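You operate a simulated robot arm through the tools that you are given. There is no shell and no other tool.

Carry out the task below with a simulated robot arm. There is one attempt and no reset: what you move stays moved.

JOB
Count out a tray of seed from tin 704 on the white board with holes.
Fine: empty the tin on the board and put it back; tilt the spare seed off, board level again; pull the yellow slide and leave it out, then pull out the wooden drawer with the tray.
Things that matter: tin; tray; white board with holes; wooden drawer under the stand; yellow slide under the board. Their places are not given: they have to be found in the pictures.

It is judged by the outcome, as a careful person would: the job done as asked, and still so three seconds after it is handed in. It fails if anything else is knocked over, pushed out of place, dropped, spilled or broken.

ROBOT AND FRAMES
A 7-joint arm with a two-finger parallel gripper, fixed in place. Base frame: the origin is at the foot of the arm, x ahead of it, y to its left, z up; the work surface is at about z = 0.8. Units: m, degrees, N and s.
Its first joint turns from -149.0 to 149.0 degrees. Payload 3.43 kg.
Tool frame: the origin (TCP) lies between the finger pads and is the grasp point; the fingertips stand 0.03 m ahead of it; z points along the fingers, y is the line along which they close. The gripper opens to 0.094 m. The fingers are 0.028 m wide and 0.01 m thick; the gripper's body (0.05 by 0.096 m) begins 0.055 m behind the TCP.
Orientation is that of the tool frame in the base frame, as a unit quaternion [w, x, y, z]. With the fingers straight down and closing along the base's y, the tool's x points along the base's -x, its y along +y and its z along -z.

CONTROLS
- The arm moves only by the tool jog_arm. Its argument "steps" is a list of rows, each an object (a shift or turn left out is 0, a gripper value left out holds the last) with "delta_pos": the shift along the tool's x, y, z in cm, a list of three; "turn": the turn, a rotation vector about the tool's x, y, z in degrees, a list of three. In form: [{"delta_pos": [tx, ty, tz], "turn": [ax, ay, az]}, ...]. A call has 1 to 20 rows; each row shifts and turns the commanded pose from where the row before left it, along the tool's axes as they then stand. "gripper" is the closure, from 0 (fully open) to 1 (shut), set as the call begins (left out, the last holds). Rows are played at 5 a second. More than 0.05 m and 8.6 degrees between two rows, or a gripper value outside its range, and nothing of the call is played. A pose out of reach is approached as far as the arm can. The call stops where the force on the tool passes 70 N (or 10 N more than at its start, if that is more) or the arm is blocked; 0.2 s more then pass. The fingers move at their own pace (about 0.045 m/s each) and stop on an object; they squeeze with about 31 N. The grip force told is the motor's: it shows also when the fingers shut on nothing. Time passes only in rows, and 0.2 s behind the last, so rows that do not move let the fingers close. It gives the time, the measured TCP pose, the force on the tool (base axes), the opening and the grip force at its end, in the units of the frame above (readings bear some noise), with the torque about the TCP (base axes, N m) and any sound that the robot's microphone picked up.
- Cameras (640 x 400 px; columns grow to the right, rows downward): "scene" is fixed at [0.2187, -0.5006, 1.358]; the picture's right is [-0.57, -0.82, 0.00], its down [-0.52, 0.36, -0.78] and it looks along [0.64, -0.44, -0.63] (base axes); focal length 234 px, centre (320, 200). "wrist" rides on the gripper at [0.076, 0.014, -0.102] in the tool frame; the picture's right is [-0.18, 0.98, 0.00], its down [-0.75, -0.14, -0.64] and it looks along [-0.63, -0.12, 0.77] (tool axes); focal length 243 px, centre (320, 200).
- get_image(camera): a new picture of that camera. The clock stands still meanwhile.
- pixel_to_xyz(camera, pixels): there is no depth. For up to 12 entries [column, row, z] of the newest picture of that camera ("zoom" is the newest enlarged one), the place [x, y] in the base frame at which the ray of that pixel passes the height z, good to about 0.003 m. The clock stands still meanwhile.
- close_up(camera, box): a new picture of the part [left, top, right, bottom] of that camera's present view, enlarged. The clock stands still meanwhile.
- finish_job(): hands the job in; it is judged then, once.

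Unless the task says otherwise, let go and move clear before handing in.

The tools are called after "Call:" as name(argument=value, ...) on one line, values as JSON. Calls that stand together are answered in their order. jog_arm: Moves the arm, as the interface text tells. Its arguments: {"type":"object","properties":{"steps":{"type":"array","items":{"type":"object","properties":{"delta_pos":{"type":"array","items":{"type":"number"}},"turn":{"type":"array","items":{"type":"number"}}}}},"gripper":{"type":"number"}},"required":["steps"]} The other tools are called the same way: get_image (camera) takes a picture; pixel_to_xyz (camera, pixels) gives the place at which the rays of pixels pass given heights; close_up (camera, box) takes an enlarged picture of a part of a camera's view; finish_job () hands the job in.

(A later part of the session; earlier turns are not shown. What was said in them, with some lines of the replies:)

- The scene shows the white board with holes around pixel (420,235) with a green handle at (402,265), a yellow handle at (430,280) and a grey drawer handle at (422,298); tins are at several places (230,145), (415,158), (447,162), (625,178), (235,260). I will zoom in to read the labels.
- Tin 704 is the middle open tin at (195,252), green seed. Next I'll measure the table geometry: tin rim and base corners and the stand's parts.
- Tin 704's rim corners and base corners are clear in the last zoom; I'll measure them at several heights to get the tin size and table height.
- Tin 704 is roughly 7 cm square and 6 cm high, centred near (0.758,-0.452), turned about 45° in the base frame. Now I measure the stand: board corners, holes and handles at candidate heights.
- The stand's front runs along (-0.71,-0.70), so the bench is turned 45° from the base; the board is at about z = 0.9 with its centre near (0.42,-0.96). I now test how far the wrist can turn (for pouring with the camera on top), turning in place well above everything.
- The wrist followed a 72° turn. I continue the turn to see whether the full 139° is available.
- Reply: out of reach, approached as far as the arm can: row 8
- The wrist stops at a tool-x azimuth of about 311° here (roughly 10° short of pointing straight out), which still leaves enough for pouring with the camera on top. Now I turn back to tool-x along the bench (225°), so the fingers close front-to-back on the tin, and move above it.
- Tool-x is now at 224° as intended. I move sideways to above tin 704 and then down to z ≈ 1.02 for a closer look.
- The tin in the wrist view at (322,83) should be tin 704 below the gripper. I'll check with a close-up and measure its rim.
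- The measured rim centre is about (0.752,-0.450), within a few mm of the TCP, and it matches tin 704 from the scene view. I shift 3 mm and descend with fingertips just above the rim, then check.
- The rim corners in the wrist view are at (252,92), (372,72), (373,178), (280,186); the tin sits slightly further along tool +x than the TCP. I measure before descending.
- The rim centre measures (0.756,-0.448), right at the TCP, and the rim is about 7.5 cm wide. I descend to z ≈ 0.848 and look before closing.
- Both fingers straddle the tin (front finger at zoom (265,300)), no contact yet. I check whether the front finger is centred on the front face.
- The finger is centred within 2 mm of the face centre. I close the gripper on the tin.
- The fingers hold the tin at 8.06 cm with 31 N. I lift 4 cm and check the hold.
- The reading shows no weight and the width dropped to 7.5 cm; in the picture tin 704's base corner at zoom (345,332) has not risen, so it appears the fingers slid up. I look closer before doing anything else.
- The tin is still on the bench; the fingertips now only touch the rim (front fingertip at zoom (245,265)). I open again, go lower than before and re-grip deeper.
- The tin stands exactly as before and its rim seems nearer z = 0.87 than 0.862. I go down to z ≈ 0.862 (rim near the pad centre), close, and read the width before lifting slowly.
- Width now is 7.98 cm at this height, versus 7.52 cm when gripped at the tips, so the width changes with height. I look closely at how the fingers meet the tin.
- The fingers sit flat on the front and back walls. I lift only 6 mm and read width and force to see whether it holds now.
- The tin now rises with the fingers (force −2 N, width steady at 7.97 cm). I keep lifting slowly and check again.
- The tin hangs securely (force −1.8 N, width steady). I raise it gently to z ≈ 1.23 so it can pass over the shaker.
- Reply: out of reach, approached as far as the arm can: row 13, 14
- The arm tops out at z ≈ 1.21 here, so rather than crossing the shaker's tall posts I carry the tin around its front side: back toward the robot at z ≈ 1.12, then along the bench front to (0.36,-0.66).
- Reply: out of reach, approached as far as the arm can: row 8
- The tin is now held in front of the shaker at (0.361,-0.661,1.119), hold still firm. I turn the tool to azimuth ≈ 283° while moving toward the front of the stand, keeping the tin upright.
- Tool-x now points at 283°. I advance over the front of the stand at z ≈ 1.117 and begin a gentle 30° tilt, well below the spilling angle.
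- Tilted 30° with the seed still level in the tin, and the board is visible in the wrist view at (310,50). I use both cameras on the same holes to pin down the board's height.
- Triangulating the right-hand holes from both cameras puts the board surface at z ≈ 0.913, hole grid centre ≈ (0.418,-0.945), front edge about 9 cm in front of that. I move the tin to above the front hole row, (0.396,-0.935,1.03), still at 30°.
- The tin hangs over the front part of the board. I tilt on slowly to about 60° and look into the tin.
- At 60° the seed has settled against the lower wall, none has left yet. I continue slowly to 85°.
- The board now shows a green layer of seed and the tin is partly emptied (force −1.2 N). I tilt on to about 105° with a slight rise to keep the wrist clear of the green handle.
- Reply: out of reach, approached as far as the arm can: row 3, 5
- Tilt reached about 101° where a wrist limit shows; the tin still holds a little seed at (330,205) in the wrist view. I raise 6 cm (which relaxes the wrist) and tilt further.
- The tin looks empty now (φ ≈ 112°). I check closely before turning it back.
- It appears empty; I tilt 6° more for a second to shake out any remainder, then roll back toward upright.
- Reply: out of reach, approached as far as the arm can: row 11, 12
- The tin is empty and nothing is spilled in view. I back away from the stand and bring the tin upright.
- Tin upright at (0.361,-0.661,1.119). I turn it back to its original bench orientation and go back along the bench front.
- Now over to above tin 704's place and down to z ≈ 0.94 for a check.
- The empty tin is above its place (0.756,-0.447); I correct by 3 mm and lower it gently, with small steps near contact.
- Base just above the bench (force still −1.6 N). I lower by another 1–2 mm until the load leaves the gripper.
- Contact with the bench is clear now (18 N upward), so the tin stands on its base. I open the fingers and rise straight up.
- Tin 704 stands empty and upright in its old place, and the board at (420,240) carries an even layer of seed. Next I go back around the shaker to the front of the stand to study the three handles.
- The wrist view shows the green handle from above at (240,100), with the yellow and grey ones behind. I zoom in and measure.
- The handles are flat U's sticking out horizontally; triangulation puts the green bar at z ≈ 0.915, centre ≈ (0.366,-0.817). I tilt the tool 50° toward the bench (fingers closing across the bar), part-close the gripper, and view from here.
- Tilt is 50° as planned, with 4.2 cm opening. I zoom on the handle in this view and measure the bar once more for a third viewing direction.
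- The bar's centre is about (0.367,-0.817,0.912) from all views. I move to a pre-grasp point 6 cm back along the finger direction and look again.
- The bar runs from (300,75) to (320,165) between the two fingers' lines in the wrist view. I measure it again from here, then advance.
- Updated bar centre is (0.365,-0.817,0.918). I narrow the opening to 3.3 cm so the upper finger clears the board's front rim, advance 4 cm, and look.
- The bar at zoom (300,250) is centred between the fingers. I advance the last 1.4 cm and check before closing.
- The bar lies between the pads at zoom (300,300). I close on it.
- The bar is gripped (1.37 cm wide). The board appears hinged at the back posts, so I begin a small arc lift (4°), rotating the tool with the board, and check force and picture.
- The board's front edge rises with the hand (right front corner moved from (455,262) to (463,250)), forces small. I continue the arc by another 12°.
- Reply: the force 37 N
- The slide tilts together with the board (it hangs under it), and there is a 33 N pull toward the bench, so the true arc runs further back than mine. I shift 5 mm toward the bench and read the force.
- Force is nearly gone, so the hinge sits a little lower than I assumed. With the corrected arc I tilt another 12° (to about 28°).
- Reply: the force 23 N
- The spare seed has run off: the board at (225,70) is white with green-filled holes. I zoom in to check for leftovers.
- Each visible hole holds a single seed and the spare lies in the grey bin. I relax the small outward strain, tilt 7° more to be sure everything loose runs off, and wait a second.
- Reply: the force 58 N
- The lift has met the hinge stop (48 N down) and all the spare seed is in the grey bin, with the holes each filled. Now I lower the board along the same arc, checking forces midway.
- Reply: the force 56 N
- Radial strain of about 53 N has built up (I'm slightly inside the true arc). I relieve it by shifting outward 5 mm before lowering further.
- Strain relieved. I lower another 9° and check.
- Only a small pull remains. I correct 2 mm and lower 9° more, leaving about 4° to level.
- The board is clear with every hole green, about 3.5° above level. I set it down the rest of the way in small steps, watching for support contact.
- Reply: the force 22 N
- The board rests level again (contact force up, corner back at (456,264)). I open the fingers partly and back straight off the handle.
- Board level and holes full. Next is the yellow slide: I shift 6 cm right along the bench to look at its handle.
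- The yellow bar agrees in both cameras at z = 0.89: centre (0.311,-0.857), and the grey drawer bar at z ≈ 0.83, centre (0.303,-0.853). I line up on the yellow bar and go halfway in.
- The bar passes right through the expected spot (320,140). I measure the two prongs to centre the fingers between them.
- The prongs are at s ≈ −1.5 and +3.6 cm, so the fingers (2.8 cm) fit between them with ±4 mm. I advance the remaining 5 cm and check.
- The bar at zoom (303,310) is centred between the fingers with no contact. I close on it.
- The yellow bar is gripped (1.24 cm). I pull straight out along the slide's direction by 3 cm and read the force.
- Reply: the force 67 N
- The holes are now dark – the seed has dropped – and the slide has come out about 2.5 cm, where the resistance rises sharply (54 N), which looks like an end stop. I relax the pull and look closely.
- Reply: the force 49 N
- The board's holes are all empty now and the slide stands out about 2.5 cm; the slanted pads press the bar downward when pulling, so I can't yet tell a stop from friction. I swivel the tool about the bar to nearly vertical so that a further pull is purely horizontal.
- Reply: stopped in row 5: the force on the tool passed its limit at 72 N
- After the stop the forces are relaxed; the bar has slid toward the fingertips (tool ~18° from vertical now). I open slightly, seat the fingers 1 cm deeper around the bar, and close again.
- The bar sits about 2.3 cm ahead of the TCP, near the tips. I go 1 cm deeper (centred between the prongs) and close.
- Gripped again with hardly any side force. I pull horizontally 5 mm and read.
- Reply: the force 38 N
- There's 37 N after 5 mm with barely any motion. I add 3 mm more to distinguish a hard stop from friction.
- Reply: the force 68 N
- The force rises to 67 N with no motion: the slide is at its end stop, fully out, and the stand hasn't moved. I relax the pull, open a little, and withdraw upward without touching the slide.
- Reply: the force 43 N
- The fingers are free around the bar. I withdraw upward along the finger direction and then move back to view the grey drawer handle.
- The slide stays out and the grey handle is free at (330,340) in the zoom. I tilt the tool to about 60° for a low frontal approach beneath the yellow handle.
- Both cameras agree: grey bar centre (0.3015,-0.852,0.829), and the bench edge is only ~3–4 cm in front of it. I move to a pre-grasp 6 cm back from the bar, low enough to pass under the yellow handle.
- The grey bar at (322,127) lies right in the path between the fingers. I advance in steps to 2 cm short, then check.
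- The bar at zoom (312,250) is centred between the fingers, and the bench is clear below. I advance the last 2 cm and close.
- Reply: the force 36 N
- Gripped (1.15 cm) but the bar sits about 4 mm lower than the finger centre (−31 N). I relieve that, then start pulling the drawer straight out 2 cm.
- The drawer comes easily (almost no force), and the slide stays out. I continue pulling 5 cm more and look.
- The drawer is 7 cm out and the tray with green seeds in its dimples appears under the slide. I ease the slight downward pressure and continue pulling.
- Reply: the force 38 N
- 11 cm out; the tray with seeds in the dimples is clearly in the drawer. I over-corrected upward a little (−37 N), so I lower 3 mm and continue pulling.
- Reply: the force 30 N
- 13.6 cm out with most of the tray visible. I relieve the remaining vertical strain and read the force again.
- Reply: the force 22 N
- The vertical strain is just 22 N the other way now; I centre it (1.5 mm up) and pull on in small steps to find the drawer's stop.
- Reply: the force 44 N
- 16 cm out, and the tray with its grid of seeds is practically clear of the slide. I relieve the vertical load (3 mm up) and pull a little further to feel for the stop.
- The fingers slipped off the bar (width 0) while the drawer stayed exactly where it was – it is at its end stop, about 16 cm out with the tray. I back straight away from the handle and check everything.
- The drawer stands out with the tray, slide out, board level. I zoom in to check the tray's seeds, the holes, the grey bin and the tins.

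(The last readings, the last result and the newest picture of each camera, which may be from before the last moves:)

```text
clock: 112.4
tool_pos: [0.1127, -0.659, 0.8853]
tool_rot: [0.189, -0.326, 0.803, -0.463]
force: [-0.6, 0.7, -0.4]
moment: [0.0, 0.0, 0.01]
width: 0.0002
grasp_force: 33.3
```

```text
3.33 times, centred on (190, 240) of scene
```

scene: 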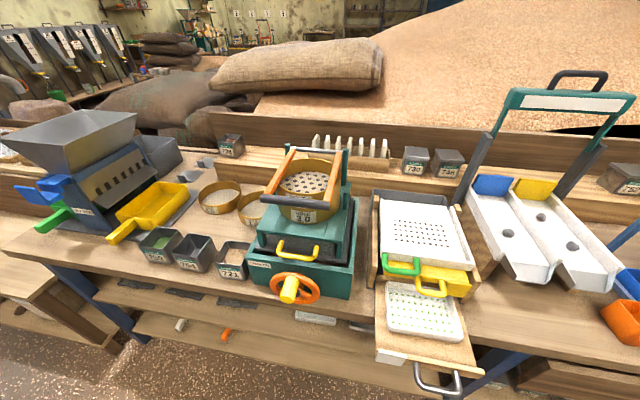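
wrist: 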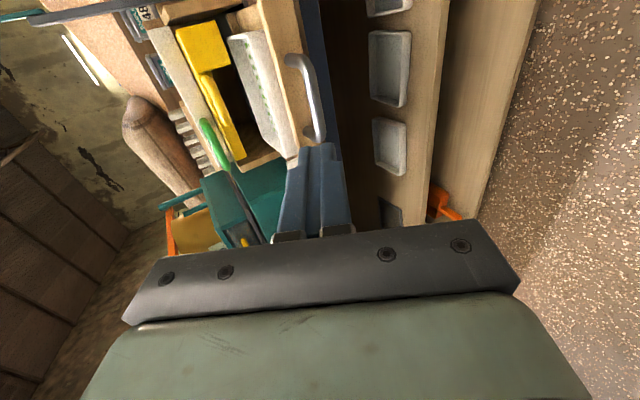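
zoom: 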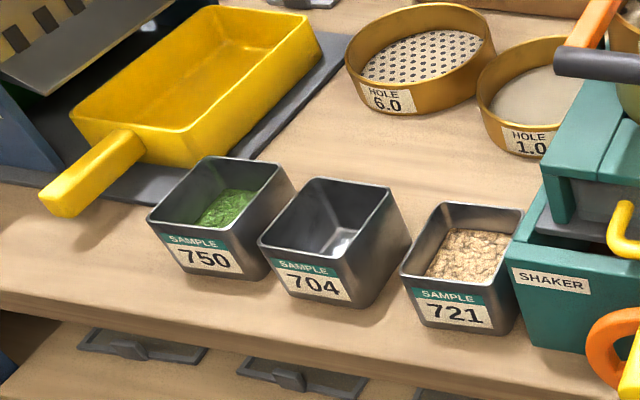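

All 50 dimples of the tray hold a seed, the board is level and empty, the slide is out, and tin 704 stands empty in its place. I raise the arm clear and take a last look.

Call:
jog_arm(gripper=0.5, steps=[{"delta_pos": [0, -2.2, -2.3]}, {"delta_pos": [0, -3.2, -2]}, {"delta_pos": [0, -3.2, -2]}, {"delta_pos": [0, -3.2, -2]}, {}, {}, {}])

Call:
get_image(camera="scene")

Call:
close_up(camera="scene", box=[340, 180, 500, 400])

```text
clock: 114.0
tool_pos: [0.1057, -0.6505, 1.028]
tool_rot: [0.187, -0.326, 0.803, -0.462]
force: [0.2, 0.3, 1.4]
moment: [0.0, 0.0, -0.02]
width: 0.047
grasp_force: 0.0
```

```text
taken
```

scene: 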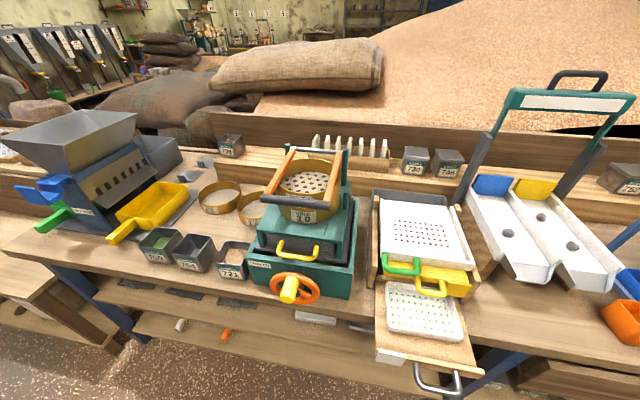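

```text
1.82 times, centred on (420, 290) of scene
```

zoom: 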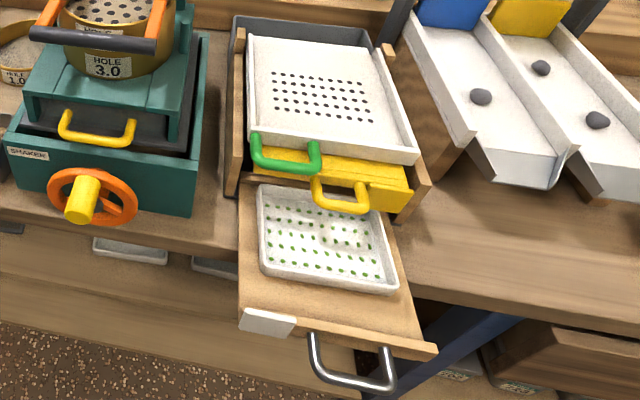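

The final pictures show the drawer out with the filled tray at (420,308), the yellow slide out, the board level and empty. Tin 704 is back in its place at (195,250), nothing else has moved, and the arm is clear. I hand the job in.

Call:
finish_job()

```text
The job is handed in.
```

The tray of seed from tin 704 is counted out and handed in. The pictures show all 50 dimples of the tray holding a seed.

- **Tin 704:** it was emptied onto the white board and stands upright and empty in its old place. My first grip slipped off the tin before it left the bench; the second grip held.
- **Board:** I tilted it to its hinge stop so the spare seed ran into the grey bin behind it, then set it level again.
- **Yellow slide:** it is out about 2 cm. It would not move further under about 67 N of pull, so I take that as its end stop and left it there.
- **Wooden drawer:** it is out about 16 cm with the tray. On the last pull the fingers slipped off the handle and the drawer did not move, so I take it to be at its stop too.

I saw no spilled seed and nothing else knocked or moved in the final pictures. The arm is clear of the bench.
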